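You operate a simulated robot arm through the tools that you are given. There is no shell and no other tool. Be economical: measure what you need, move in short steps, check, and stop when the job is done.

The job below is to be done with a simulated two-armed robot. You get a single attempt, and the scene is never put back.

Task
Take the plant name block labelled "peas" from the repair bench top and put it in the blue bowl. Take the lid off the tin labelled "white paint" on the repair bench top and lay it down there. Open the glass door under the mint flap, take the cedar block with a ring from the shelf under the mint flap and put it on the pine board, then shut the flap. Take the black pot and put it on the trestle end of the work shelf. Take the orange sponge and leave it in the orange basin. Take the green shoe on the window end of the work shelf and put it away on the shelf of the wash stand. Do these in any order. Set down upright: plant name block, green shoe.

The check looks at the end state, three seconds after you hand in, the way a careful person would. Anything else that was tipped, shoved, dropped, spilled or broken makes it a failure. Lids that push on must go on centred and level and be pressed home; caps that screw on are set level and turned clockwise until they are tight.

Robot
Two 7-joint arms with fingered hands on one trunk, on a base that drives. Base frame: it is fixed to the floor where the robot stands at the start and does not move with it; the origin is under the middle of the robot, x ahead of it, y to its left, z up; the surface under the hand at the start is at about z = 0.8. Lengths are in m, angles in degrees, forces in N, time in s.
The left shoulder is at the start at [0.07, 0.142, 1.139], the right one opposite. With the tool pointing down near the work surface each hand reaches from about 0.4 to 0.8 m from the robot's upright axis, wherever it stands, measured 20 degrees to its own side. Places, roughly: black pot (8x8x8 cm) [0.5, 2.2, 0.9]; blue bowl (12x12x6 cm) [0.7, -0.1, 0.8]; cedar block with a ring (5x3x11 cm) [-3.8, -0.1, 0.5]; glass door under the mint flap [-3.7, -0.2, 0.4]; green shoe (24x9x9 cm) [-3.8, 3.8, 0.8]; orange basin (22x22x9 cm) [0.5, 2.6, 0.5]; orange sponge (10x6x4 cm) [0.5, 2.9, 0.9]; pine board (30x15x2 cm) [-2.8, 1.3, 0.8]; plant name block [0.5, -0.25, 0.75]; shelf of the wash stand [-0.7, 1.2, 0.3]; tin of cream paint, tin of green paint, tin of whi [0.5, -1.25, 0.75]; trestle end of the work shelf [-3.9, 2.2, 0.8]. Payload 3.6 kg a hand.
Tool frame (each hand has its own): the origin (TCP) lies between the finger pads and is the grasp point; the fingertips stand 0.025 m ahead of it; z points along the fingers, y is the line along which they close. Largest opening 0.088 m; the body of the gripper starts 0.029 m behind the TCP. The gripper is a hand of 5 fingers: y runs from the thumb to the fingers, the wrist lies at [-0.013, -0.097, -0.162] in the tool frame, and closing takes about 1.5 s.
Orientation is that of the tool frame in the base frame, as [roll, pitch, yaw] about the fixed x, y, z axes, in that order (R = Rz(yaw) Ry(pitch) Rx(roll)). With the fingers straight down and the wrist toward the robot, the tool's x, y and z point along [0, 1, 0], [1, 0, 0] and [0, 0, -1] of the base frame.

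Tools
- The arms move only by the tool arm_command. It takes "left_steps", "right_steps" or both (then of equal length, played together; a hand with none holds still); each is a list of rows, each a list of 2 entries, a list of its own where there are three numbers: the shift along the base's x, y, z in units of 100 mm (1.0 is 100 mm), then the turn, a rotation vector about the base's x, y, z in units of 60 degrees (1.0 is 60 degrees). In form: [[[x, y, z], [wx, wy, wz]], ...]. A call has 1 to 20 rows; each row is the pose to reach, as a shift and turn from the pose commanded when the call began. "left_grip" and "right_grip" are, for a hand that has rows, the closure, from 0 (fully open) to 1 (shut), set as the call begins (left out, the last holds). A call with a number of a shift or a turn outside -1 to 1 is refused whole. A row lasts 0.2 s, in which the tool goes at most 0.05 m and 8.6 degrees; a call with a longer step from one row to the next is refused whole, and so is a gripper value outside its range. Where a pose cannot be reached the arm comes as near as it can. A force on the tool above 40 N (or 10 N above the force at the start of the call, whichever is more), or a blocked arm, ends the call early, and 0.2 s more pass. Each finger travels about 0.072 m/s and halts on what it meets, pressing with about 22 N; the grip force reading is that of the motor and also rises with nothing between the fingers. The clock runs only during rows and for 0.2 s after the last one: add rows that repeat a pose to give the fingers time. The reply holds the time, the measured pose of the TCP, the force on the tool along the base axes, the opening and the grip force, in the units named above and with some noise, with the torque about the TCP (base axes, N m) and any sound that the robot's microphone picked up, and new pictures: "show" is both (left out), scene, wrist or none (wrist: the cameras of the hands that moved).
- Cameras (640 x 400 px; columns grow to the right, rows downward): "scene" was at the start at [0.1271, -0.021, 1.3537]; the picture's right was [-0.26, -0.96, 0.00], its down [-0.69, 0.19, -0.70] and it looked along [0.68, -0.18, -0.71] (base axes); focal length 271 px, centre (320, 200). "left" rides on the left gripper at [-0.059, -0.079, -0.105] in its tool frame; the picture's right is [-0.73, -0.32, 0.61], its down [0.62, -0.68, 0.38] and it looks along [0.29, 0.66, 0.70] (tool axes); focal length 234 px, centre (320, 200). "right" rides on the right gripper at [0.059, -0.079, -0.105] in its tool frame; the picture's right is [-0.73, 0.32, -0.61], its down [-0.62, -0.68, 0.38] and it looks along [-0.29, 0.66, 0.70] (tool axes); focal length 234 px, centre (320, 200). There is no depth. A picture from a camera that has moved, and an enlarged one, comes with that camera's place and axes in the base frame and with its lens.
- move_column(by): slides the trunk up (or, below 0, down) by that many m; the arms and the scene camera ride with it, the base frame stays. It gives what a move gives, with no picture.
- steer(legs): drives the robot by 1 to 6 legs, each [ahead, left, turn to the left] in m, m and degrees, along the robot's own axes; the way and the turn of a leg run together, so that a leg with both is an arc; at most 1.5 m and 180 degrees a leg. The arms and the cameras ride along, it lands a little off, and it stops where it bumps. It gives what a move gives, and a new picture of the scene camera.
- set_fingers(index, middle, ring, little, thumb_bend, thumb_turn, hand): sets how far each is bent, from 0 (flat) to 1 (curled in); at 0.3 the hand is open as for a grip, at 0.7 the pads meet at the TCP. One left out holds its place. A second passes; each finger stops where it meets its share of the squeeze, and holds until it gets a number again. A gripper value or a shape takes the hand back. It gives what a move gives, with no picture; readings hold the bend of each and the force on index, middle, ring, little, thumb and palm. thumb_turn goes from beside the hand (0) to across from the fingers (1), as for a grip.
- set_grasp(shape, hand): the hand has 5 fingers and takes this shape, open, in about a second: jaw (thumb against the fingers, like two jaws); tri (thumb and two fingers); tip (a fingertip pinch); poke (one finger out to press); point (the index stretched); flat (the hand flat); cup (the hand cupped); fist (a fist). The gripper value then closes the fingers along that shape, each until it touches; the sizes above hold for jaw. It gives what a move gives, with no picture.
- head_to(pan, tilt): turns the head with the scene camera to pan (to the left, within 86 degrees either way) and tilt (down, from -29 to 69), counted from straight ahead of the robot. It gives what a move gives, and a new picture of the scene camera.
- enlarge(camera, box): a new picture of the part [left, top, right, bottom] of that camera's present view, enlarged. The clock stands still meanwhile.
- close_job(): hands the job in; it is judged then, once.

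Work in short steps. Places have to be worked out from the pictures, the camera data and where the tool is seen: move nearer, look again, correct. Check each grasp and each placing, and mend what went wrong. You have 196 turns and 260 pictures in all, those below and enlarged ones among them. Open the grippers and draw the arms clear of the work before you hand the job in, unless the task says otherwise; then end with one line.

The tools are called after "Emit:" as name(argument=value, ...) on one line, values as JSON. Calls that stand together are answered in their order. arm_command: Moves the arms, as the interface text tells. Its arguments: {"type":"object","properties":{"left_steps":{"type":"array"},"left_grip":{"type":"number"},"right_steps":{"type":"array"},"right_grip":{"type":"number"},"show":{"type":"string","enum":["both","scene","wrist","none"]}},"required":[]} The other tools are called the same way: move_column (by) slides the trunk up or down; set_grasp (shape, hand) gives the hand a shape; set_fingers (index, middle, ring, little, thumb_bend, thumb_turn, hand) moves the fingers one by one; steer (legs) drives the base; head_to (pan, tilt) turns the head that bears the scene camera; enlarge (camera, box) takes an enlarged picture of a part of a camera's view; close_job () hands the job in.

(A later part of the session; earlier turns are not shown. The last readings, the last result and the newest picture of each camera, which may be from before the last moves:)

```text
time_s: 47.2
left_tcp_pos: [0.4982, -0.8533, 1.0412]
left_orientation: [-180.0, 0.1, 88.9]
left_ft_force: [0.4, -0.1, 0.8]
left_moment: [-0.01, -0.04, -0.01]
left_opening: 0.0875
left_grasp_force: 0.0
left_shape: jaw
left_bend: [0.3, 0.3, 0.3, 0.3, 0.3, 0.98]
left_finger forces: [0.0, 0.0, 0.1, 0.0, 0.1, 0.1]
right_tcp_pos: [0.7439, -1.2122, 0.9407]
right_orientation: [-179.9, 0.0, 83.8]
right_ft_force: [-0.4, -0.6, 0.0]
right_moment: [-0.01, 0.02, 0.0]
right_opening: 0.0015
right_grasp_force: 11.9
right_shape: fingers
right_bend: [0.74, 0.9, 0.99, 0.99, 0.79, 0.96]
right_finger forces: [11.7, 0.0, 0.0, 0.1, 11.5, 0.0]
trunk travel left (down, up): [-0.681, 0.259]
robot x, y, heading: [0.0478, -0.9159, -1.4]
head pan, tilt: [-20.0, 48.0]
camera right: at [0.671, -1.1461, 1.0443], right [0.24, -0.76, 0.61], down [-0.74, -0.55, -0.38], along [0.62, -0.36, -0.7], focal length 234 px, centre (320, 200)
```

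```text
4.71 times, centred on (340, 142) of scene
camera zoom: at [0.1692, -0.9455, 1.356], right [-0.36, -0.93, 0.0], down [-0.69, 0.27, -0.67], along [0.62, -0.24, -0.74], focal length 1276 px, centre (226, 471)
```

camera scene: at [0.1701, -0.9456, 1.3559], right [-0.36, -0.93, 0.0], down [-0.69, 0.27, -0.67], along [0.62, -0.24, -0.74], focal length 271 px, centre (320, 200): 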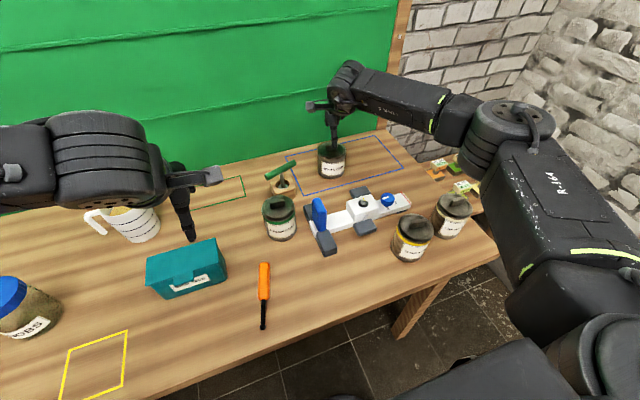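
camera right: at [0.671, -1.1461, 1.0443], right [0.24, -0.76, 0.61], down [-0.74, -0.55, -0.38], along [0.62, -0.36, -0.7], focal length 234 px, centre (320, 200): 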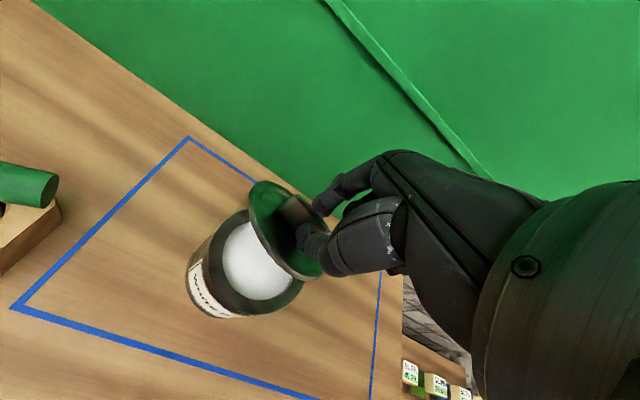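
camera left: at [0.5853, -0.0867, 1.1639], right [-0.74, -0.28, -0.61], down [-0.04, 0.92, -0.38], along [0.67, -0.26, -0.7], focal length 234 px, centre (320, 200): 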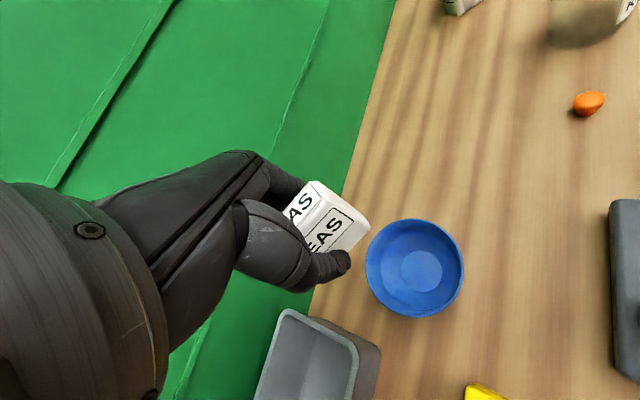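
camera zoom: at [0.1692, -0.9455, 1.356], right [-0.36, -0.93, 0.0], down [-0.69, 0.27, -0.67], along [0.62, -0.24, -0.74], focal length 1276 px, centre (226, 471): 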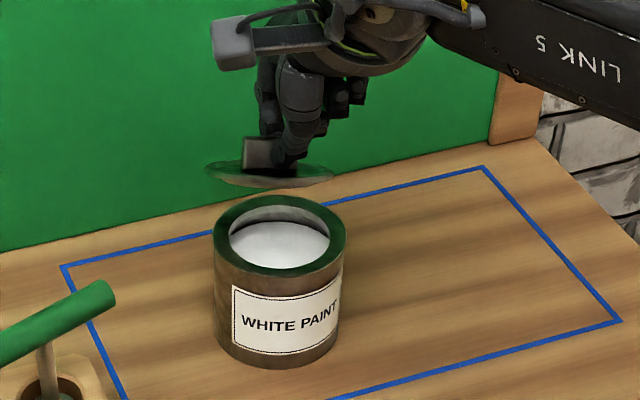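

The lid is held. I'll lift a bit more and carry it 12 cm to the right, onto clear bench space beside the tin.

Emit:
arm_command(right_steps=[[[0, 0, 0.3], [0, 0, 0]], [[-0.1, -0.3, 0.3], [0, 0, 0]], [[-0.2, -0.6, 0.3], [0, 0, 0]], [[-0.3, -0.9, 0.2], [0, 0, 0]], [[-0.4, -1.0, 0], [0, 0, 0]], [[-0.4, -1.0, -0.3], [0, 0, 0]], [[-0.4, -1.0, -0.5], [0, 0, 0]]], show="wrist")

Emit:
enlarge(camera="scene", box=[280, 90, 440, 190])

```text
time_s: 48.8
left_tcp_pos: [0.4987, -0.8538, 1.0422]
left_orientation: [-179.9, 0.0, 88.9]
left_ft_force: [0.1, 0.7, 0.2]
left_moment: [0.01, -0.03, 0.01]
left_opening: 0.088
left_grasp_force: 0.1
left_shape: jaw
left_bend: [0.3, 0.3, 0.3, 0.3, 0.3, 0.98]
left_finger forces: [0.0, 0.0, 0.0, 0.1, 0.0, 0.0]
right_tcp_pos: [0.7027, -1.3138, 0.8885]
right_orientation: [-179.9, -0.2, 83.7]
right_ft_force: [0.3, 0.0, -0.7]
right_moment: [0.0, 0.01, 0.0]
right_opening: 0.0015
right_grasp_force: 11.9
right_shape: fingers
right_bend: [0.74, 0.9, 0.99, 0.99, 0.8, 0.96]
right_finger forces: [11.9, 0.0, 0.0, 0.0, 11.8, 0.1]
trunk travel left (down, up): [-0.681, 0.259]
robot x, y, heading: [0.0463, -0.9186, -1.2]
head pan, tilt: [-20.0, 48.0]
camera right: at [0.6304, -1.2477, 0.9937], right [0.24, -0.76, 0.6], down [-0.75, -0.54, -0.38], along [0.62, -0.36, -0.7], focal length 234 px, centre (320, 200)
```

right: 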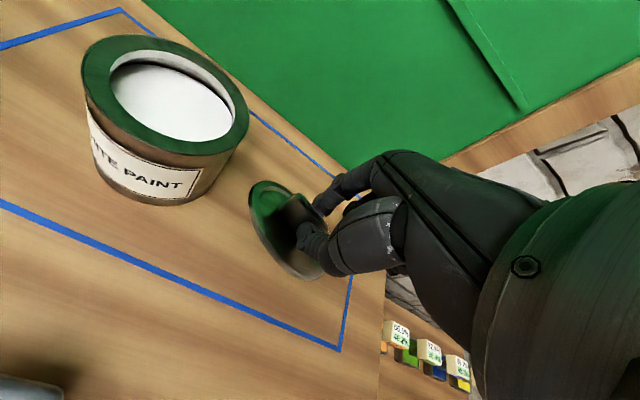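

```text
4.00 times, centred on (360, 140) of scene
camera zoom: at [0.1693, -0.9459, 1.356], right [-0.36, -0.93, 0.0], down [-0.69, 0.27, -0.67], along [0.62, -0.24, -0.74], focal length 1085 px, centre (160, 440)
```

zoom: 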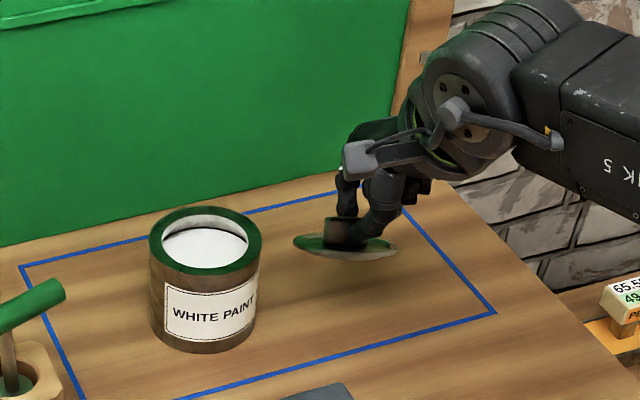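

The lid is nearly level and clear of the tin, so I'll lower until contact.

Emit:
arm_command(right_steps=[[[0, 0, -0.15], [0, 0, 0]], [[0, 0, -0.3], [0, 0, 0]], [[0, 0, -0.4], [0, 0, 0]]], show="none")

Emit:
enlarge(camera="scene", box=[280, 90, 440, 190])

```text
time_s: 49.6
left_tcp_pos: [0.499, -0.8534, 1.0422]
left_orientation: [-180.0, 0.0, 88.8]
left_ft_force: [-0.8, -0.2, -0.4]
left_moment: [0.0, -0.03, 0.0]
left_opening: 0.0876
left_grasp_force: 0.2
left_shape: jaw
left_bend: [0.3, 0.3, 0.3, 0.3, 0.3, 0.98]
left_finger forces: [0.1, 0.0, 0.1, 0.0, 0.0, 0.0]
right_tcp_pos: [0.7025, -1.3138, 0.8507]
right_orientation: [179.9, -0.1, 83.8]
right_ft_force: [-0.3, 0.1, -1.0]
right_moment: [-0.01, 0.0, -0.03]
right_opening: 0.0013
right_grasp_force: 11.9
right_shape: fingers
right_bend: [0.74, 0.9, 0.99, 0.99, 0.8, 0.96]
right_finger forces: [12.0, 0.0, 0.1, 0.0, 12.0, 0.1]
trunk travel left (down, up): [-0.681, 0.259]
robot x, y, heading: [0.0472, -0.9108, -1.2]
head pan, tilt: [-20.0, 48.0]
```

```text
4.00 times, centred on (360, 140) of scene
camera zoom: at [0.1693, -0.9456, 1.356], right [-0.36, -0.93, 0.0], down [-0.69, 0.27, -0.67], along [0.62, -0.24, -0.74], focal length 1085 px, centre (160, 440)
```

zoom: 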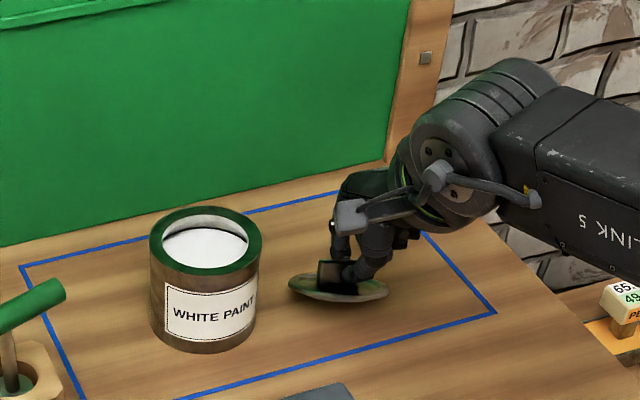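

Emit:
arm_command(right_steps=[[[0, 0, -0.06], [0, 0, 0]], [[0, 0, -0.12], [0, 0, 0]], [[0, 0, -0.18], [0, 0, 0]]], show="none")

Emit:
enlarge(camera="scene", box=[280, 90, 440, 190])

```text
time_s: 50.4
left_tcp_pos: [0.4954, -0.8522, 1.0438]
left_orientation: [179.9, 0.1, 88.8]
left_ft_force: [-0.6, -0.3, -0.3]
left_moment: [0.0, -0.04, 0.05]
left_opening: 0.0877
left_grasp_force: 0.1
left_shape: jaw
left_bend: [0.3, 0.3, 0.3, 0.3, 0.3, 0.98]
left_finger forces: [0.0, 0.0, 0.0, 0.0, 0.0, 0.0]
right_tcp_pos: [0.7024, -1.311, 0.8352]
right_orientation: [179.7, -0.2, 83.8]
right_ft_force: [-3.3, 2.9, 13.2]
right_moment: [0.09, -0.37, 0.05]
right_opening: 0.0017
right_grasp_force: 16.9
right_shape: fingers
right_bend: [0.74, 0.9, 0.99, 0.99, 0.79, 0.96]
right_finger forces: [17.2, 0.0, 0.0, 0.1, 16.5, 0.0]
trunk travel left (down, up): [-0.681, 0.259]
robot x, y, heading: [0.0448, -0.9152, -1.2]
head pan, tilt: [-20.0, 48.0]
```

```text
4.00 times, centred on (360, 140) of scene
camera zoom: at [0.1655, -0.9433, 1.3566], right [-0.36, -0.93, 0.0], down [-0.69, 0.27, -0.67], along [0.63, -0.24, -0.74], focal length 1085 px, centre (160, 440)
```

zoom: 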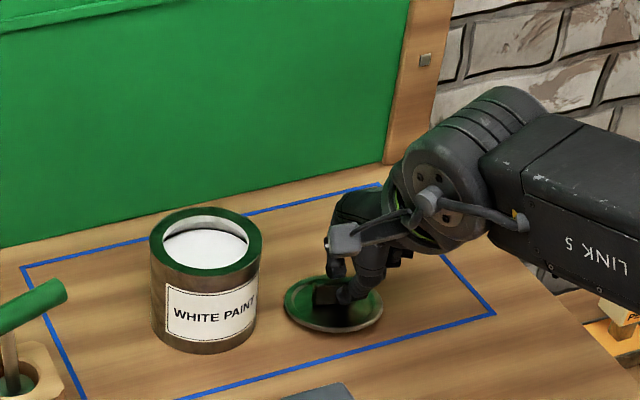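

The lid rests on the bench (13 N). I'll release gently and lift.

Emit:
set_fingers(hand="right", index=0.5, middle=0.5, thumb_bend=0.5)

Emit:
arm_command(right_steps=[[[0, 0, 0.3], [0, 0, 0]], [[0, 0, 0.6], [0, 0, 0]], [[0, 0, 1.0], [0, 0, 0]]], show="none")

Emit:
move_column(by=0.15)

Emit:
enlarge(camera="scene", box=[260, 100, 460, 225])

```text
time_s: 51.4
left_tcp_pos: [0.494, -0.8513, 1.0441]
left_orientation: [179.6, 0.2, 88.9]
left_ft_force: [-0.7, -0.4, 0.3]
left_moment: [0.0, 0.03, 0.0]
left_opening: 0.0875
left_grasp_force: 0.0
left_shape: jaw
left_bend: [0.3, 0.3, 0.3, 0.3, 0.3, 0.98]
left_finger forces: [0.1, 0.0, 0.0, 0.0, 0.0, 0.1]
right_tcp_pos: [0.7003, -1.3092, 0.8356]
right_orientation: [179.8, 0.0, 83.7]
right_ft_force: [-3.9, 1.3, 23.2]
right_moment: [0.02, -0.52, 0.04]
right_opening: 0.0356
right_grasp_force: 12.0
right_shape: fingers
right_bend: [0.55, 0.51, 0.99, 0.99, 0.5, 0.98]
right_finger forces: [16.4, 7.7, 0.1, 0.1, 0.0, 0.0]
trunk travel left (down, up): [-0.681, 0.259]
robot x, y, heading: [0.0463, -0.9157, -1.3]
head pan, tilt: [-20.0, 48.0]
```

```text
time_s: 52.2
left_tcp_pos: [0.499, -0.8533, 1.0425]
left_orientation: [-180.0, 0.0, 88.9]
left_ft_force: [0.2, 0.3, -0.2]
left_moment: [0.02, -0.04, 0.0]
left_opening: 0.088
left_grasp_force: 0.0
left_shape: jaw
left_bend: [0.3, 0.3, 0.3, 0.3, 0.3, 0.98]
left_finger forces: [0.1, 0.0, 0.0, 0.1, 0.1, 0.0]
right_tcp_pos: [0.7049, -1.3101, 0.934]
right_orientation: [-179.9, -0.1, 83.7]
right_ft_force: [-0.6, -0.3, -0.3]
right_moment: [0.02, 0.02, 0.0]
right_opening: 0.0412
right_grasp_force: 0.1
right_shape: fingers
right_bend: [0.5, 0.5, 0.99, 0.99, 0.5, 0.98]
right_finger forces: [0.0, 0.0, 0.0, 0.0, 0.0, 0.1]
trunk travel left (down, up): [-0.681, 0.259]
robot x, y, heading: [0.0463, -0.9156, -1.3]
head pan, tilt: [-20.0, 48.0]
```

```text
time_s: 54.0
left_tcp_pos: [0.4993, -0.8532, 1.192]
left_orientation: [-179.9, 0.0, 88.8]
left_ft_force: [-0.8, 0.4, 0.1]
left_moment: [-0.01, -0.02, 0.01]
left_opening: 0.088
left_grasp_force: 0.0
left_shape: jaw
left_bend: [0.3, 0.3, 0.3, 0.3, 0.3, 0.98]
left_finger forces: [0.0, 0.1, 0.0, 0.0, 0.0, 0.0]
right_tcp_pos: [0.7043, -1.3116, 1.0836]
right_orientation: [-179.9, -0.3, 83.8]
right_ft_force: [-0.2, 0.2, 0.3]
right_moment: [0.01, -0.04, 0.0]
right_opening: 0.0409
right_grasp_force: 0.0
right_shape: fingers
right_bend: [0.5, 0.5, 0.99, 0.99, 0.5, 0.98]
right_finger forces: [0.1, 0.1, 0.1, 0.1, 0.0, 0.1]
trunk travel left (down, up): [-0.831, 0.109]
robot x, y, heading: [0.0432, -0.9171, -1.3]
head pan, tilt: [-20.0, 48.0]
```

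```text
3.20 times, centred on (360, 162) of scene
camera zoom: at [0.1694, -0.9456, 1.5059], right [-0.36, -0.93, 0.0], down [-0.69, 0.27, -0.67], along [0.62, -0.24, -0.74], focal length 868 px, centre (192, 320)
```

zoom: 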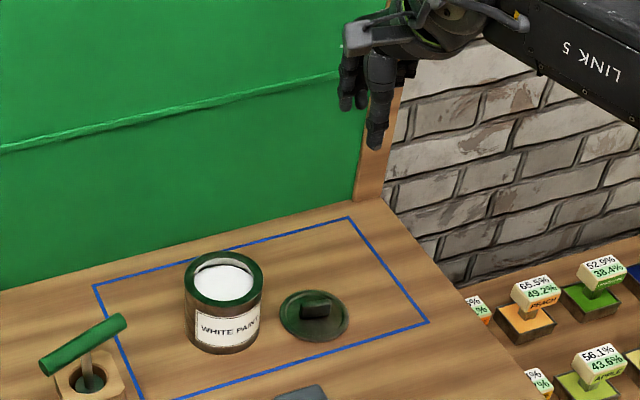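

The lid lies flat beside the tin. I'll retract the right arm, back off, and look toward the left for the way to the pot area.

Emit:
arm_command(right_steps=[[[-0.4, 0, 0.1], [0, 0, 0]], [[-0.8, 0, 0.2], [0, 0, 0]], [[-1.0, 0, 0.3], [0, 0, 0]]], left_steps=[[[0, 0, 0], [0, 0, 0]], [[0, 0, 0], [0, 0, 0]], [[0, 0, 0], [0, 0, 0]]], right_grip=0, show="none")

Emit:
arm_command(right_steps=[[[-0.4, 0, 0.1], [0, 0, 0]], [[-0.8, 0, 0.2], [0, 0, 0]], [[-1.0, 0, 0.3], [0, 0, 0]]], left_steps=[[[-0.3, 0, 0], [0, 0, 0]], [[-0.6, 0, 0], [0, 0, 0]], [[-0.6, 0, 0], [0, 0, 0]]], show="none")

Emit:
steer(legs=[[-0.35, 0, 0]])

Emit:
head_to(pan=75, tilt=25)

```text
time_s: 54.8
left_tcp_pos: [0.4991, -0.8522, 1.1921]
left_orientation: [-179.9, 0.1, 88.9]
left_ft_force: [-0.3, -0.2, 0.3]
left_moment: [0.03, -0.02, -0.01]
left_opening: 0.0879
left_grasp_force: 0.1
left_shape: jaw
left_bend: [0.3, 0.3, 0.3, 0.3, 0.3, 0.98]
left_finger forces: [0.0, 0.0, 0.1, 0.0, 0.0, 0.1]
right_tcp_pos: [0.6029, -1.3124, 1.1149]
right_orientation: [180.0, -0.1, 83.9]
right_ft_force: [0.7, 0.3, 0.9]
right_moment: [0.07, 0.0, -0.01]
right_opening: 0.0876
right_grasp_force: 0.0
right_shape: tri
right_bend: [0.3, 0.3, 0.99, 0.99, 0.3, 0.98]
right_finger forces: [0.0, 0.0, 0.1, 0.0, 0.0, 0.0]
trunk travel left (down, up): [-0.831, 0.109]
robot x, y, heading: [0.046, -0.9149, -1.4]
head pan, tilt: [-20.0, 48.0]
```

```text
time_s: 55.6
left_tcp_pos: [0.4391, -0.8542, 1.193]
left_orientation: [-179.9, 0.1, 88.9]
left_ft_force: [-0.3, 0.3, 0.2]
left_moment: [-0.01, 0.04, -0.01]
left_opening: 0.0879
left_grasp_force: 0.0
left_shape: jaw
left_bend: [0.3, 0.3, 0.3, 0.3, 0.3, 0.98]
left_finger forces: [0.0, 0.1, 0.0, 0.0, 0.0, 0.0]
right_tcp_pos: [0.5046, -1.3114, 1.1428]
right_orientation: [-179.9, -0.2, 83.8]
right_ft_force: [0.5, 0.3, -0.6]
right_moment: [-0.01, 0.02, 0.02]
right_opening: 0.0877
right_grasp_force: 0.0
right_shape: tri
right_bend: [0.3, 0.3, 0.99, 0.99, 0.3, 0.98]
right_finger forces: [0.0, 0.0, 0.0, 0.1, 0.1, 0.1]
trunk travel left (down, up): [-0.831, 0.109]
robot x, y, heading: [0.0504, -0.9148, -1.4]
head pan, tilt: [-20.0, 48.0]
```

```text
time_s: 57.9
left_tcp_pos: [0.0894, -0.8489, 1.1923]
left_orientation: [-180.0, 0.0, 88.7]
left_ft_force: [0.6, -0.3, 0.2]
left_moment: [0.0, -0.06, 0.0]
left_opening: 0.0879
left_grasp_force: 0.1
left_shape: jaw
left_bend: [0.3, 0.3, 0.3, 0.3, 0.3, 0.98]
left_finger forces: [0.0, 0.1, 0.1, 0.1, 0.0, 0.0]
right_tcp_pos: [0.1534, -1.3075, 1.1425]
right_orientation: [-179.9, -0.2, 83.5]
right_ft_force: [0.6, -0.5, 0.7]
right_moment: [0.0, 0.0, 0.03]
right_opening: 0.0876
right_grasp_force: 0.0
right_shape: tri
right_bend: [0.3, 0.3, 0.99, 0.99, 0.3, 0.98]
right_finger forces: [0.0, 0.1, 0.1, 0.1, 0.0, 0.1]
trunk travel left (down, up): [-0.831, 0.109]
robot x, y, heading: [-0.3031, -0.9084, -1.4]
head pan, tilt: [-20.0, 48.0]
camera scene: at [-0.1787, -0.9385, 1.5058], right [-0.36, -0.93, 0.0], down [-0.69, 0.27, -0.67], along [0.62, -0.24, -0.74], focal length 271 px, centre (320, 200)
```

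scene: 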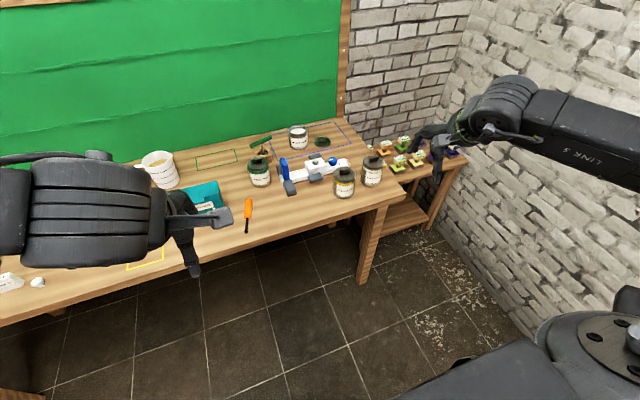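

```text
time_s: 59.6
left_tcp_pos: [0.0878, -0.8488, 1.192]
left_orientation: [180.0, 0.0, 88.7]
left_ft_force: [0.2, -0.3, -1.2]
left_moment: [0.04, -0.02, 0.01]
left_opening: 0.0879
left_grasp_force: 0.0
left_shape: jaw
left_bend: [0.3, 0.3, 0.3, 0.3, 0.3, 0.98]
left_finger forces: [0.0, 0.1, 0.1, 0.1, 0.0, 0.0]
right_tcp_pos: [0.1526, -1.307, 1.1425]
right_orientation: [-179.9, -0.2, 83.5]
right_ft_force: [-0.2, 0.4, -0.1]
right_moment: [-0.02, 0.01, -0.01]
right_opening: 0.0876
right_grasp_force: 0.1
right_shape: tri
right_bend: [0.3, 0.3, 0.99, 0.99, 0.3, 0.98]
right_finger forces: [0.0, 0.0, 0.0, 0.1, 0.0, 0.1]
trunk travel left (down, up): [-0.831, 0.109]
robot x, y, heading: [-0.3017, -0.9084, -1.1]
head pan, tilt: [75.0, 25.0]
camera scene: at [-0.2275, -0.8213, 1.5407], right [0.96, -0.28, 0.0], down [-0.12, -0.41, -0.91], along [0.26, 0.87, -0.42], focal length 271 px, centre (320, 200)
```

scene: 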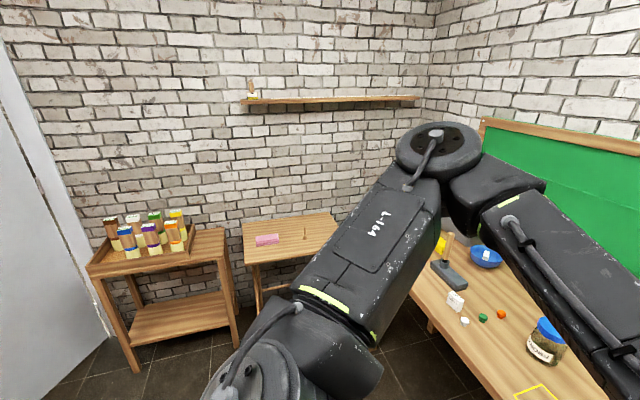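

A brick wall stands at y≈0.8, so the other areas are in another room. I'll turn left to find the way.

Emit:
steer(legs=[[-0.25, 0.2, 0], [0, 0, 120]])

Emit:
head_to(pan=0, tilt=15)

```text
time_s: 66.8
left_tcp_pos: [-0.8124, -0.402, 1.1937]
left_orientation: [-180.0, 0.0, -148.7]
left_ft_force: [0.1, -0.4, -0.1]
left_moment: [0.01, 0.01, -0.02]
left_opening: 0.0879
left_grasp_force: 0.0
left_shape: jaw
left_bend: [0.3, 0.3, 0.3, 0.3, 0.3, 0.98]
left_finger forces: [0.0, 0.0, 0.1, 0.0, 0.0, 0.0]
right_tcp_pos: [-0.4615, -0.1021, 1.1435]
right_orientation: [-179.8, -0.3, -153.9]
right_ft_force: [0.0, -0.2, 0.2]
right_moment: [0.0, 0.03, -0.03]
right_opening: 0.0876
right_grasp_force: 0.0
right_shape: tri
right_bend: [0.3, 0.3, 0.99, 0.99, 0.3, 0.98]
right_finger forces: [0.0, 0.0, 0.0, 0.0, 0.1, 0.1]
trunk travel left (down, up): [-0.831, 0.109]
robot x, y, heading: [-0.5517, -0.7002, 121.3]
head pan, tilt: [75.0, 25.0]
camera scene: at [-0.6672, -0.6815, 1.5408], right [-0.28, 0.96, 0.0], down [0.41, 0.12, -0.91], along [-0.87, -0.25, -0.42], focal length 271 px, centre (320, 200)
```

scene: 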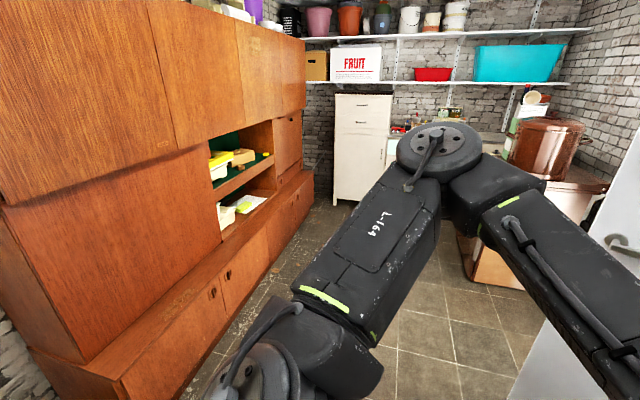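

```text
time_s: 68.3
left_tcp_pos: [-0.8131, -0.4019, 1.1927]
left_orientation: [180.0, 0.0, -148.7]
left_ft_force: [0.0, -0.2, 0.8]
left_moment: [0.01, 0.01, 0.01]
left_opening: 0.0877
left_grasp_force: 0.0
left_shape: jaw
left_bend: [0.3, 0.3, 0.3, 0.3, 0.3, 0.98]
left_finger forces: [0.1, 0.0, 0.0, 0.1, 0.0, 0.0]
right_tcp_pos: [-0.4614, -0.1007, 1.1437]
right_orientation: [-179.9, -0.1, -153.9]
right_ft_force: [0.2, -0.1, -0.2]
right_moment: [0.01, 0.01, 0.0]
right_opening: 0.0878
right_grasp_force: 0.0
right_shape: tri
right_bend: [0.3, 0.3, 0.99, 0.99, 0.3, 0.98]
right_finger forces: [0.1, 0.1, 0.0, 0.0, 0.0, 0.0]
trunk travel left (down, up): [-0.831, 0.109]
robot x, y, heading: [-0.5546, -0.6971, 120.9]
head pan, tilt: [0.0, 15.0]
camera scene: at [-0.6274, -0.576, 1.557], right [0.85, 0.52, 0.0], down [0.13, -0.22, -0.97], along [-0.5, 0.83, -0.26], focal length 271 px, centre (320, 200)
```

scene: 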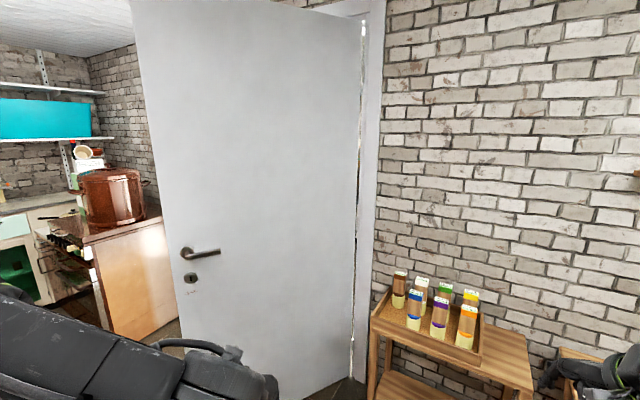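

A door leaf stands half open, hinged near x≈-1.15, with the doorway behind it. I'll drive round along x to see past it.

Emit:
steer(legs=[[0, 0, 59], [1.4, 0, 0], [0, 0, -80]])

```text
time_s: 81.4
left_tcp_pos: [-2.1258, -0.3739, 1.1934]
left_orientation: [180.0, 0.0, -167.3]
left_ft_force: [0.1, -0.3, 0.5]
left_moment: [0.0, -0.02, -0.02]
left_opening: 0.0879
left_grasp_force: 0.1
left_shape: jaw
left_bend: [0.3, 0.3, 0.3, 0.3, 0.3, 0.98]
left_finger forces: [0.1, 0.1, 0.0, 0.1, 0.0, 0.0]
right_tcp_pos: [-1.6974, -0.2015, 1.1425]
right_orientation: [-179.9, -0.2, -172.5]
right_ft_force: [-0.1, 0.0, 0.0]
right_moment: [0.0, -0.01, -0.01]
right_opening: 0.0875
right_grasp_force: 0.1
right_shape: tri
right_bend: [0.3, 0.3, 0.99, 0.99, 0.3, 0.98]
right_finger forces: [0.0, 0.0, 0.0, 0.0, 0.0, 0.1]
trunk travel left (down, up): [-0.831, 0.109]
robot x, y, heading: [-1.9762, -0.7405, 102.5]
head pan, tilt: [0.0, 15.0]
camera scene: at [-2.0063, -0.5986, 1.557], right [0.98, 0.22, 0.0], down [0.06, -0.25, -0.97], along [-0.21, 0.94, -0.26], focal length 271 px, centre (320, 200)
```

scene: 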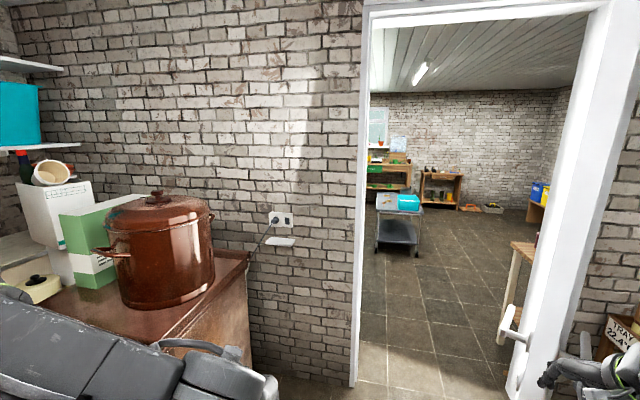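

The doorway is open and its far room holds the other stations. The cedar block is in this room, so I'll do that first: turn toward x≈-3.8.

Emit:
steer(legs=[[0, 0, 77]])

Emit:
head_to(pan=-10, tilt=25)

```text
time_s: 85.2
left_tcp_pos: [-2.3626, -0.8142, 1.1929]
left_orientation: [-180.0, 0.1, -89.0]
left_ft_force: [-0.5, -0.2, -1.2]
left_moment: [0.02, 0.01, 0.01]
left_opening: 0.0878
left_grasp_force: 0.0
left_shape: jaw
left_bend: [0.3, 0.3, 0.3, 0.3, 0.3, 0.98]
left_finger forces: [0.0, 0.0, 0.0, 0.0, 0.0, 0.0]
right_tcp_pos: [-2.445, -0.3596, 1.1437]
right_orientation: [-179.9, -0.2, -94.2]
right_ft_force: [-0.9, 0.2, 0.4]
right_moment: [0.04, 0.02, -0.01]
right_opening: 0.0878
right_grasp_force: 0.1
right_shape: tri
right_bend: [0.3, 0.3, 0.99, 0.99, 0.3, 0.98]
right_finger forces: [0.0, 0.0, 0.0, 0.1, 0.1, 0.1]
trunk travel left (down, up): [-0.831, 0.109]
robot x, y, heading: [-1.9725, -0.737, -179.0]
head pan, tilt: [0.0, 15.0]
camera scene: at [-2.1186, -0.7407, 1.557], right [-0.02, 1.0, 0.0], down [0.26, 0.0, -0.97], along [-0.97, -0.01, -0.26], focal length 271 px, centre (320, 200)
```

scene: 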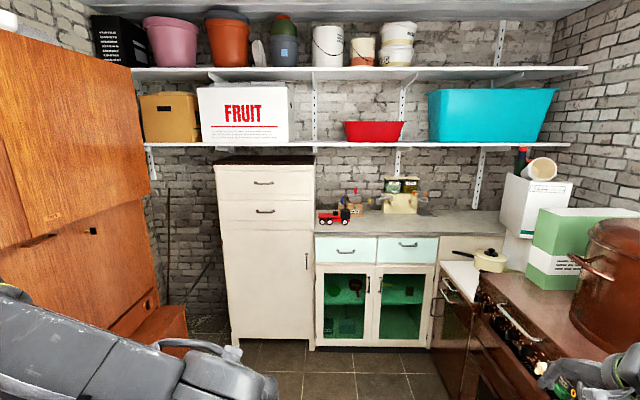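

```text
time_s: 85.9
left_tcp_pos: [-2.3628, -0.8147, 1.1941]
left_orientation: [-179.9, 0.0, -89.0]
left_ft_force: [0.0, 0.1, 0.7]
left_moment: [-0.01, 0.01, 0.0]
left_opening: 0.0877
left_grasp_force: 0.0
left_shape: jaw
left_bend: [0.3, 0.3, 0.3, 0.3, 0.3, 0.98]
left_finger forces: [0.0, 0.0, 0.0, 0.0, 0.1, 0.0]
right_tcp_pos: [-2.444, -0.3599, 1.1421]
right_orientation: [-179.9, -0.2, -94.2]
right_ft_force: [-0.1, 0.3, 0.5]
right_moment: [0.0, 0.04, -0.02]
right_opening: 0.0879
right_grasp_force: 0.0
right_shape: tri
right_bend: [0.3, 0.3, 0.99, 0.99, 0.3, 0.98]
right_finger forces: [0.1, 0.0, 0.0, 0.1, 0.1, 0.0]
trunk travel left (down, up): [-0.831, 0.109]
robot x, y, heading: [-1.9678, -0.7422, -179.0]
head pan, tilt: [-10.0, 25.0]
camera scene: at [-2.1163, -0.725, 1.5408], right [0.16, 0.99, 0.0], down [0.42, -0.07, -0.91], along [-0.9, 0.14, -0.42], focal length 271 px, centre (320, 200)
```

scene: 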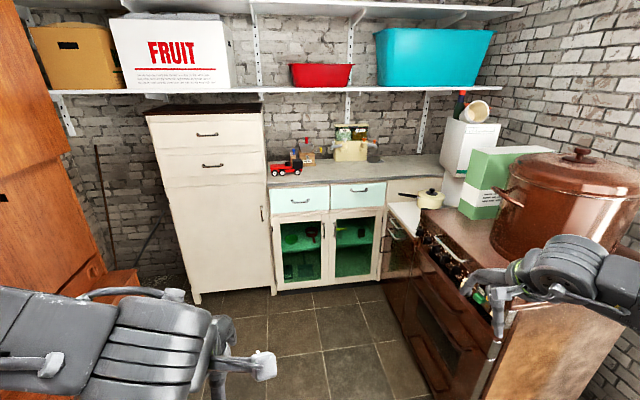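

The right-hand glass door (y≈-0.25) sits under the right mint flap. I'll drive closer and zoom in.

Emit:
steer(legs=[[0.65, 0, 0]])

Emit:
head_to(pan=-22, tilt=45)

Emit:
enlarge(camera="scene", box=[200, 60, 440, 260])

```text
time_s: 89.5
left_tcp_pos: [-3.0053, -0.8279, 1.1946]
left_orientation: [179.8, 0.0, -88.8]
left_ft_force: [-0.5, 0.4, 0.5]
left_moment: [0.02, -0.01, -0.02]
left_opening: 0.0877
left_grasp_force: 0.1
left_shape: jaw
left_bend: [0.3, 0.3, 0.3, 0.3, 0.3, 0.98]
left_finger forces: [0.0, 0.0, 0.0, 0.1, 0.1, 0.0]
right_tcp_pos: [-3.0892, -0.3746, 1.143]
right_orientation: [180.0, -0.2, -94.0]
right_ft_force: [0.0, 0.4, -0.3]
right_moment: [-0.05, -0.02, 0.01]
right_opening: 0.0878
right_grasp_force: 0.0
right_shape: tri
right_bend: [0.3, 0.3, 0.99, 0.99, 0.3, 0.98]
right_finger forces: [0.0, 0.1, 0.1, 0.0, 0.1, 0.0]
trunk travel left (down, up): [-0.831, 0.109]
robot x, y, heading: [-2.6181, -0.7522, -179.0]
head pan, tilt: [-10.0, 25.0]
camera scene: at [-2.759, -0.737, 1.5409], right [0.15, 0.99, 0.0], down [0.42, -0.07, -0.91], along [-0.9, 0.14, -0.42], focal length 271 px, centre (320, 200)
```

scene: 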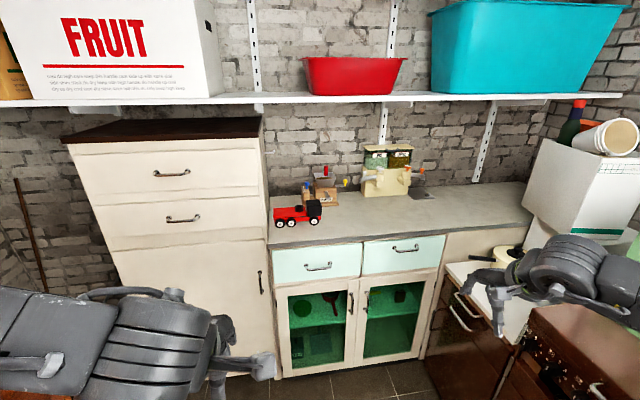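

```text
time_s: 90.3
left_tcp_pos: [-3.0072, -0.8284, 1.1928]
left_orientation: [180.0, 0.0, -88.7]
left_ft_force: [0.0, -0.8, 0.7]
left_moment: [-0.01, 0.0, -0.04]
left_opening: 0.0881
left_grasp_force: 0.0
left_shape: jaw
left_bend: [0.3, 0.3, 0.3, 0.3, 0.3, 0.98]
left_finger forces: [0.1, 0.1, 0.0, 0.0, 0.0, 0.0]
right_tcp_pos: [-3.0911, -0.3743, 1.143]
right_orientation: [-179.9, -0.1, -93.9]
right_ft_force: [-0.6, 0.6, -0.8]
right_moment: [0.0, -0.01, 0.0]
right_opening: 0.0878
right_grasp_force: 0.0
right_shape: tri
right_bend: [0.3, 0.3, 0.99, 0.99, 0.3, 0.98]
right_finger forces: [0.0, 0.1, 0.1, 0.0, 0.0, 0.1]
trunk travel left (down, up): [-0.831, 0.109]
robot x, y, heading: [-2.6162, -0.7549, -178.8]
head pan, tilt: [-22.0, 45.0]
camera scene: at [-2.7456, -0.7223, 1.5102], right [0.36, 0.93, 0.0], down [0.66, -0.25, -0.71], along [-0.66, 0.25, -0.71], focal length 271 px, centre (320, 200)
```

scene: 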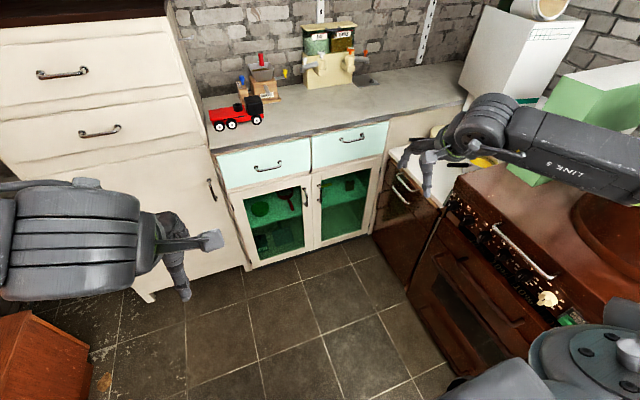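

```text
2.00 times, centred on (320, 160) of scene
camera zoom: at [-2.7456, -0.7223, 1.5102], right [0.36, 0.93, 0.0], down [0.66, -0.25, -0.71], along [-0.66, 0.25, -0.71], focal length 542 px, centre (320, 280)
```

zoom: 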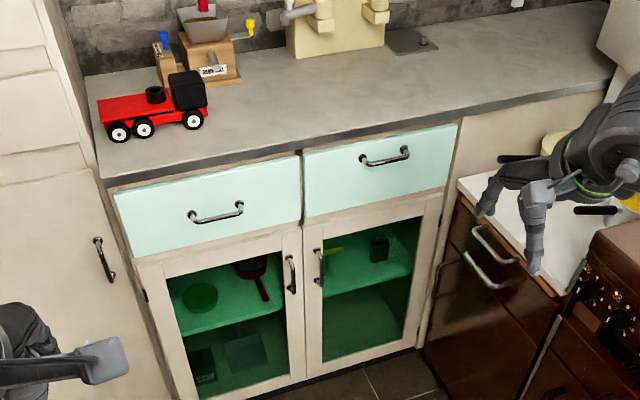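

The right door's handle is at about [-3.64, -0.39, 0.60], with the hinge on its right, and the cedar block stands inside. I'll lower the trunk and turn the right hand to a forward "handshake" pose.

Emit:
set_grasp(hand="right", shape="jaw")

Emit:
move_column(by=-0.4)

Emit:
arm_command(right_steps=[[[0, 0, 0.1], [-0.08, 0.08, -0.08]], [[0, 0, 0.1], [-0.16, 0.16, -0.16]], [[0, 0, 0.1], [-0.24, 0.24, -0.24]], [[0, 0, 0.1], [-0.32, 0.32, -0.32]], [[0, 0, 0.1], [-0.4, 0.4, -0.4]], [[0, 0, 0.1], [-0.48, 0.48, -0.48]], [[0, 0, 0.1], [-0.56, 0.56, -0.56]], [[0, 0, 0.1], [-0.577, 0.577, -0.577]]], show="none")

Emit:
arm_command(right_steps=[[[0, 0, 0], [-0.08, 0.08, -0.08]], [[0, 0, 0], [-0.16, 0.16, -0.16]], [[0, 0, 0], [-0.24, 0.24, -0.24]], [[0, 0, 0], [-0.32, 0.32, -0.32]], [[0, 0, 0], [-0.4, 0.4, -0.4]], [[0, 0, 0], [-0.48, 0.48, -0.48]], [[0, 0, 0], [-0.56, 0.56, -0.56]], [[0, 0, 0], [-0.577, 0.577, -0.577]]], show="scene")

```text
time_s: 91.2
left_tcp_pos: [-3.0054, -0.8279, 1.1923]
left_orientation: [-180.0, 0.1, -88.7]
left_ft_force: [-0.4, -0.4, -0.6]
left_moment: [-0.03, 0.0, -0.01]
left_opening: 0.0879
left_grasp_force: 0.0
left_shape: jaw
left_bend: [0.3, 0.3, 0.3, 0.3, 0.3, 0.98]
left_finger forces: [0.0, 0.0, 0.1, 0.0, 0.0, 0.0]
right_tcp_pos: [-3.0907, -0.3745, 1.1434]
right_orientation: [-179.8, -0.2, -93.9]
right_ft_force: [0.0, 0.6, -0.7]
right_moment: [0.0, 0.03, 0.0]
right_opening: 0.0877
right_grasp_force: 0.0
right_shape: jaw
right_bend: [0.3, 0.3, 0.3, 0.3, 0.3, 0.98]
right_finger forces: [0.0, 0.0, 0.0, 0.1, 0.0, 0.0]
trunk travel left (down, up): [-0.831, 0.109]
robot x, y, heading: [-2.6155, -0.7495, -178.8]
head pan, tilt: [-22.0, 45.0]
```

```text
time_s: 95.1
left_tcp_pos: [-3.0048, -0.8274, 0.7931]
left_orientation: [-180.0, 0.1, -88.7]
left_ft_force: [-0.1, -0.8, 0.0]
left_moment: [0.0, 0.03, 0.01]
left_opening: 0.0879
left_grasp_force: 0.1
left_shape: jaw
left_bend: [0.3, 0.3, 0.3, 0.3, 0.3, 0.98]
left_finger forces: [0.1, 0.1, 0.0, 0.0, 0.0, 0.1]
right_tcp_pos: [-3.0899, -0.3729, 0.7432]
right_orientation: [-179.9, -0.2, -93.9]
right_ft_force: [-0.2, 0.2, -0.6]
right_moment: [-0.01, -0.01, -0.01]
right_opening: 0.0879
right_grasp_force: 0.1
right_shape: jaw
right_bend: [0.3, 0.3, 0.3, 0.3, 0.3, 0.98]
right_finger forces: [0.1, 0.1, 0.0, 0.0, 0.1, 0.1]
trunk travel left (down, up): [-0.431, 0.509]
robot x, y, heading: [-2.6181, -0.7522, -178.7]
head pan, tilt: [-22.0, 45.0]
```

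```text
time_s: 96.9
left_tcp_pos: [-3.007, -0.8281, 0.7931]
left_orientation: [180.0, 0.0, -88.7]
left_ft_force: [0.2, -0.1, -0.1]
left_moment: [-0.04, 0.0, -0.02]
left_opening: 0.0877
left_grasp_force: 0.0
left_shape: jaw
left_bend: [0.3, 0.3, 0.3, 0.3, 0.3, 0.98]
left_finger forces: [0.0, 0.0, 0.0, 0.1, 0.1, 0.0]
right_tcp_pos: [-3.0848, -0.3605, 0.7527]
right_orientation: [157.0, -41.0, -122.0]
right_ft_force: [-0.1, -1.2, 0.1]
right_moment: [0.0, -0.06, 0.01]
right_opening: 0.0881
right_grasp_force: 0.0
right_shape: jaw
right_bend: [0.3, 0.3, 0.3, 0.3, 0.3, 0.98]
right_finger forces: [0.0, 0.1, 0.0, 0.0, 0.0, 0.0]
right hand out of reach, approached as far as the arm can: row 7, 8
trunk travel left (down, up): [-0.431, 0.509]
robot x, y, heading: [-2.6187, -0.7492, -178.7]
head pan, tilt: [-22.0, 45.0]
```

```text
time_s: 98.7
left_tcp_pos: [-3.0065, -0.8281, 0.7923]
left_orientation: [180.0, 0.1, -88.8]
left_ft_force: [1.6, 0.8, -0.2]
left_moment: [-0.03, 0.01, -0.03]
left_opening: 0.088
left_grasp_force: 0.1
left_shape: jaw
left_bend: [0.3, 0.3, 0.3, 0.3, 0.3, 0.98]
left_finger forces: [0.0, 0.0, 0.0, 0.1, 0.0, 0.0]
right_tcp_pos: [-3.1043, -0.2674, 0.7897]
right_orientation: [-134.8, -83.7, 149.2]
right_ft_force: [1.1, 0.0, 1.2]
right_moment: [0.0, 0.03, 0.0]
right_opening: 0.088
right_grasp_force: 0.0
right_shape: jaw
right_bend: [0.3, 0.3, 0.3, 0.3, 0.3, 0.98]
right_finger forces: [0.0, 0.1, 0.0, 0.1, 0.0, 0.1]
right hand out of reach, approached as far as the arm can: row 1, 2, 3, 4, 5, 6, 7, 8
trunk travel left (down, up): [-0.431, 0.509]
robot x, y, heading: [-2.6197, -0.7487, -179.1]
head pan, tilt: [-22.0, 45.0]
camera scene: at [-2.745, -0.7224, 1.1102], right [0.36, 0.93, 0.0], down [0.66, -0.25, -0.71], along [-0.66, 0.25, -0.71], focal length 271 px, centre (320, 200)
```

scene: 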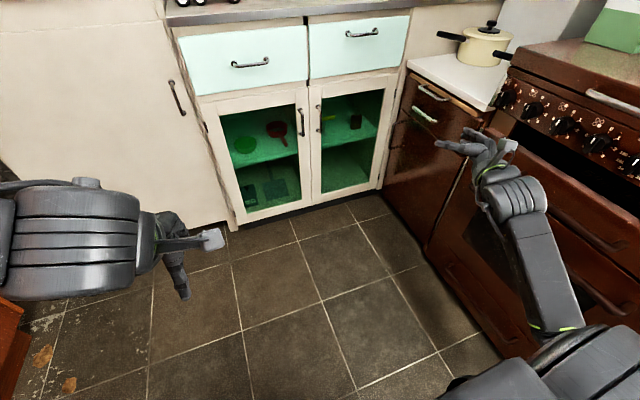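

The right hand now points roughly forward. I'll zoom in on the cupboard from this lower viewpoint.

Emit:
enlarge(camera="scene", box=[260, 20, 420, 220])

Emit:
enlarge(camera="right", box=[0, 0, 640, 400])

```text
2.00 times, centred on (340, 120) of scene
camera zoom: at [-2.745, -0.7224, 1.1102], right [0.36, 0.93, 0.0], down [0.66, -0.25, -0.71], along [-0.66, 0.25, -0.71], focal length 542 px, centre (280, 360)
```

zoom: 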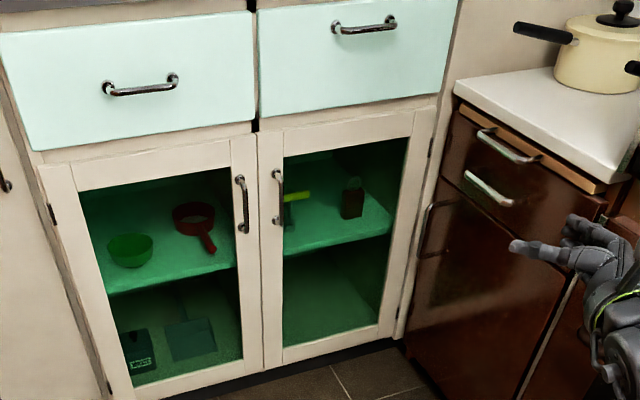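

```text
1.00 times, centred on (320, 200) of right (not enlarged: the box is as wide or as high as the picture)
camera zoom: at [-2.9895, -0.315, 0.8625], right [0.58, 0.42, -0.7], down [-0.14, -0.79, -0.6], along [-0.8, 0.45, -0.39], focal length 234 px, centre (320, 200)
```

zoom: 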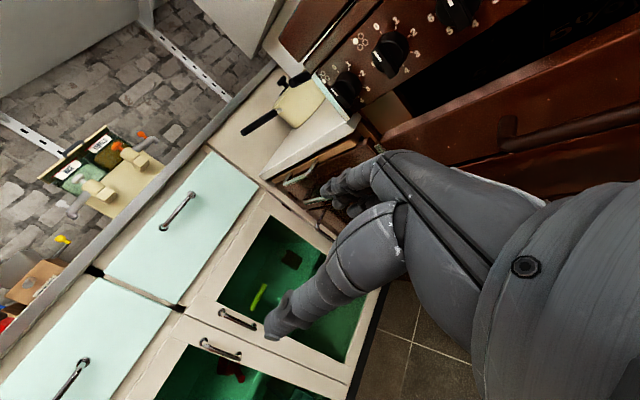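

Triangulating from three views gives: handle at [-3.657, -0.38, 0.585] (z 0.525–0.634), hinge at y≈-0.01, cedar at [-3.80, -0.137, 0.457]. I'll extend the right hand forward and down, then drive closer.

Emit:
arm_command(right_steps=[[[-0.25, 0, -0.25], [0, 0, 0]], [[-0.5, 0, -0.5], [0, 0, 0]], [[-0.75, 0, -0.75], [0, 0, 0]], [[-1.0, 0, -1.0], [0, 0, 0]], [[-1.0, 0, -1.0], [0, 0, 0]]], show="none")

Emit:
steer(legs=[[0.28, 0, 0]])

Emit:
enlarge(camera="right", box=[0, 0, 640, 400])

```text
time_s: 99.9
left_tcp_pos: [-3.0055, -0.8282, 0.7923]
left_orientation: [-179.9, 0.1, -88.8]
left_ft_force: [-1.0, -0.5, -0.9]
left_moment: [0.0, 0.0, -0.02]
left_opening: 0.0876
left_grasp_force: 0.0
left_shape: jaw
left_bend: [0.3, 0.3, 0.3, 0.3, 0.3, 0.98]
left_finger forces: [0.1, 0.1, 0.0, 0.0, 0.1, 0.1]
right_tcp_pos: [-3.1162, -0.2194, 0.7387]
right_orientation: [-136.3, -83.7, 150.6]
right_ft_force: [-0.2, -0.1, -0.6]
right_moment: [0.01, -0.01, 0.02]
right_opening: 0.0879
right_grasp_force: 0.1
right_shape: jaw
right_bend: [0.3, 0.3, 0.3, 0.3, 0.3, 0.98]
right_finger forces: [0.0, 0.0, 0.0, 0.1, 0.1, 0.0]
right hand out of reach, approached as far as the arm can: row 1, 2, 3, 4, 5
trunk travel left (down, up): [-0.431, 0.509]
robot x, y, heading: [-2.6189, -0.7522, -178.8]
head pan, tilt: [-22.0, 45.0]
```

```text
time_s: 101.9
left_tcp_pos: [-3.2914, -0.8342, 0.793]
left_orientation: [-180.0, 0.0, -88.7]
left_ft_force: [-0.5, 0.7, 0.4]
left_moment: [-0.01, -0.01, 0.02]
left_opening: 0.0878
left_grasp_force: 0.1
left_shape: jaw
left_bend: [0.3, 0.3, 0.3, 0.3, 0.3, 0.98]
left_finger forces: [0.0, 0.0, 0.0, 0.0, 0.0, 0.0]
right_tcp_pos: [-3.4033, -0.2264, 0.737]
right_orientation: [-135.1, -83.6, 149.7]
right_ft_force: [-0.7, 0.1, -0.5]
right_moment: [-0.02, 0.01, 0.0]
right_opening: 0.0877
right_grasp_force: 0.1
right_shape: jaw
right_bend: [0.3, 0.3, 0.3, 0.3, 0.3, 0.98]
right_finger forces: [0.1, 0.1, 0.0, 0.0, 0.0, 0.1]
trunk travel left (down, up): [-0.431, 0.509]
robot x, y, heading: [-2.9041, -0.7573, -179.0]
head pan, tilt: [-22.0, 45.0]
camera scene: at [-3.0315, -0.7282, 1.1101], right [0.36, 0.93, 0.0], down [0.66, -0.25, -0.71], along [-0.66, 0.25, -0.71], focal length 271 px, centre (320, 200)
```

scene: 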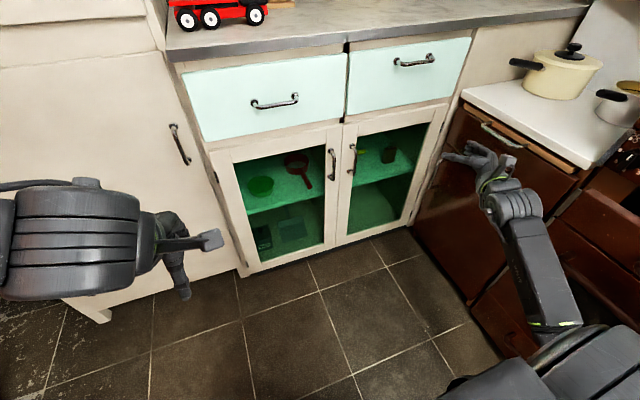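

```text
1.00 times, centred on (320, 200) of right (not enlarged: the box is as wide or as high as the picture)
camera zoom: at [-3.2895, -0.2726, 0.8103], right [0.58, 0.42, -0.7], down [-0.14, -0.79, -0.6], along [-0.8, 0.44, -0.4], focal length 234 px, centre (320, 200)
```

zoom: 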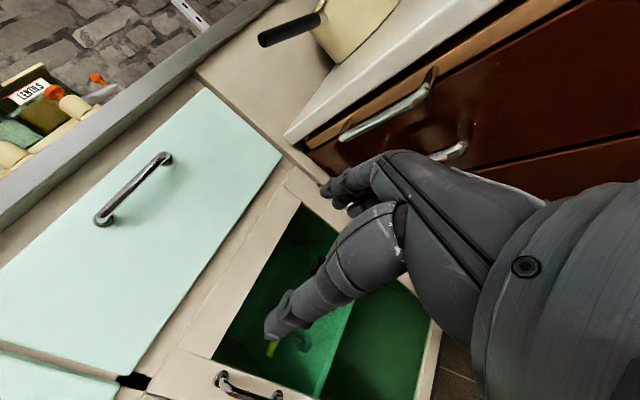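

The arm isn't reaching that pose this close to the body. I'll command it 8 cm further out and see if it converges.

Emit:
arm_command(right_steps=[[[-0.2, 0, 0], [0, 0, 0]], [[-0.4, 0, 0], [0, 0, 0]], [[-0.6, 0, 0], [0, 0, 0]], [[-0.8, 0, 0], [0, 0, 0]], [[-0.8, 0, 0], [0, 0, 0]]], show="scene")

```text
time_s: 103.1
left_tcp_pos: [-3.2921, -0.8335, 0.7932]
left_orientation: [179.9, 0.0, -88.7]
left_ft_force: [0.4, -0.6, -0.9]
left_moment: [-0.02, -0.02, -0.02]
left_opening: 0.0874
left_grasp_force: 0.1
left_shape: jaw
left_bend: [0.3, 0.3, 0.3, 0.3, 0.3, 0.98]
left_finger forces: [0.0, 0.0, 0.1, 0.0, 0.0, 0.1]
right_tcp_pos: [-3.4072, -0.2125, 0.7461]
right_orientation: [-135.5, -83.6, 150.0]
right_ft_force: [-0.3, -0.7, -0.2]
right_moment: [0.05, 0.0, 0.0]
right_opening: 0.0877
right_grasp_force: 0.1
right_shape: jaw
right_bend: [0.3, 0.3, 0.3, 0.3, 0.3, 0.98]
right_finger forces: [0.0, 0.0, 0.0, 0.0, 0.0, 0.0]
right hand out of reach, approached as far as the arm can: row 1, 2, 3, 4, 5
trunk travel left (down, up): [-0.431, 0.509]
robot x, y, heading: [-2.9037, -0.7566, -179.1]
head pan, tilt: [-22.0, 45.0]
camera scene: at [-3.0307, -0.7282, 1.1102], right [0.36, 0.93, 0.0], down [0.66, -0.25, -0.71], along [-0.66, 0.25, -0.71], focal length 271 px, centre (320, 200)
```

scene: 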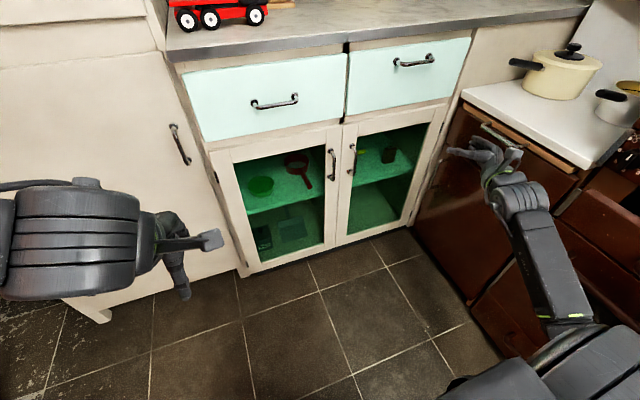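

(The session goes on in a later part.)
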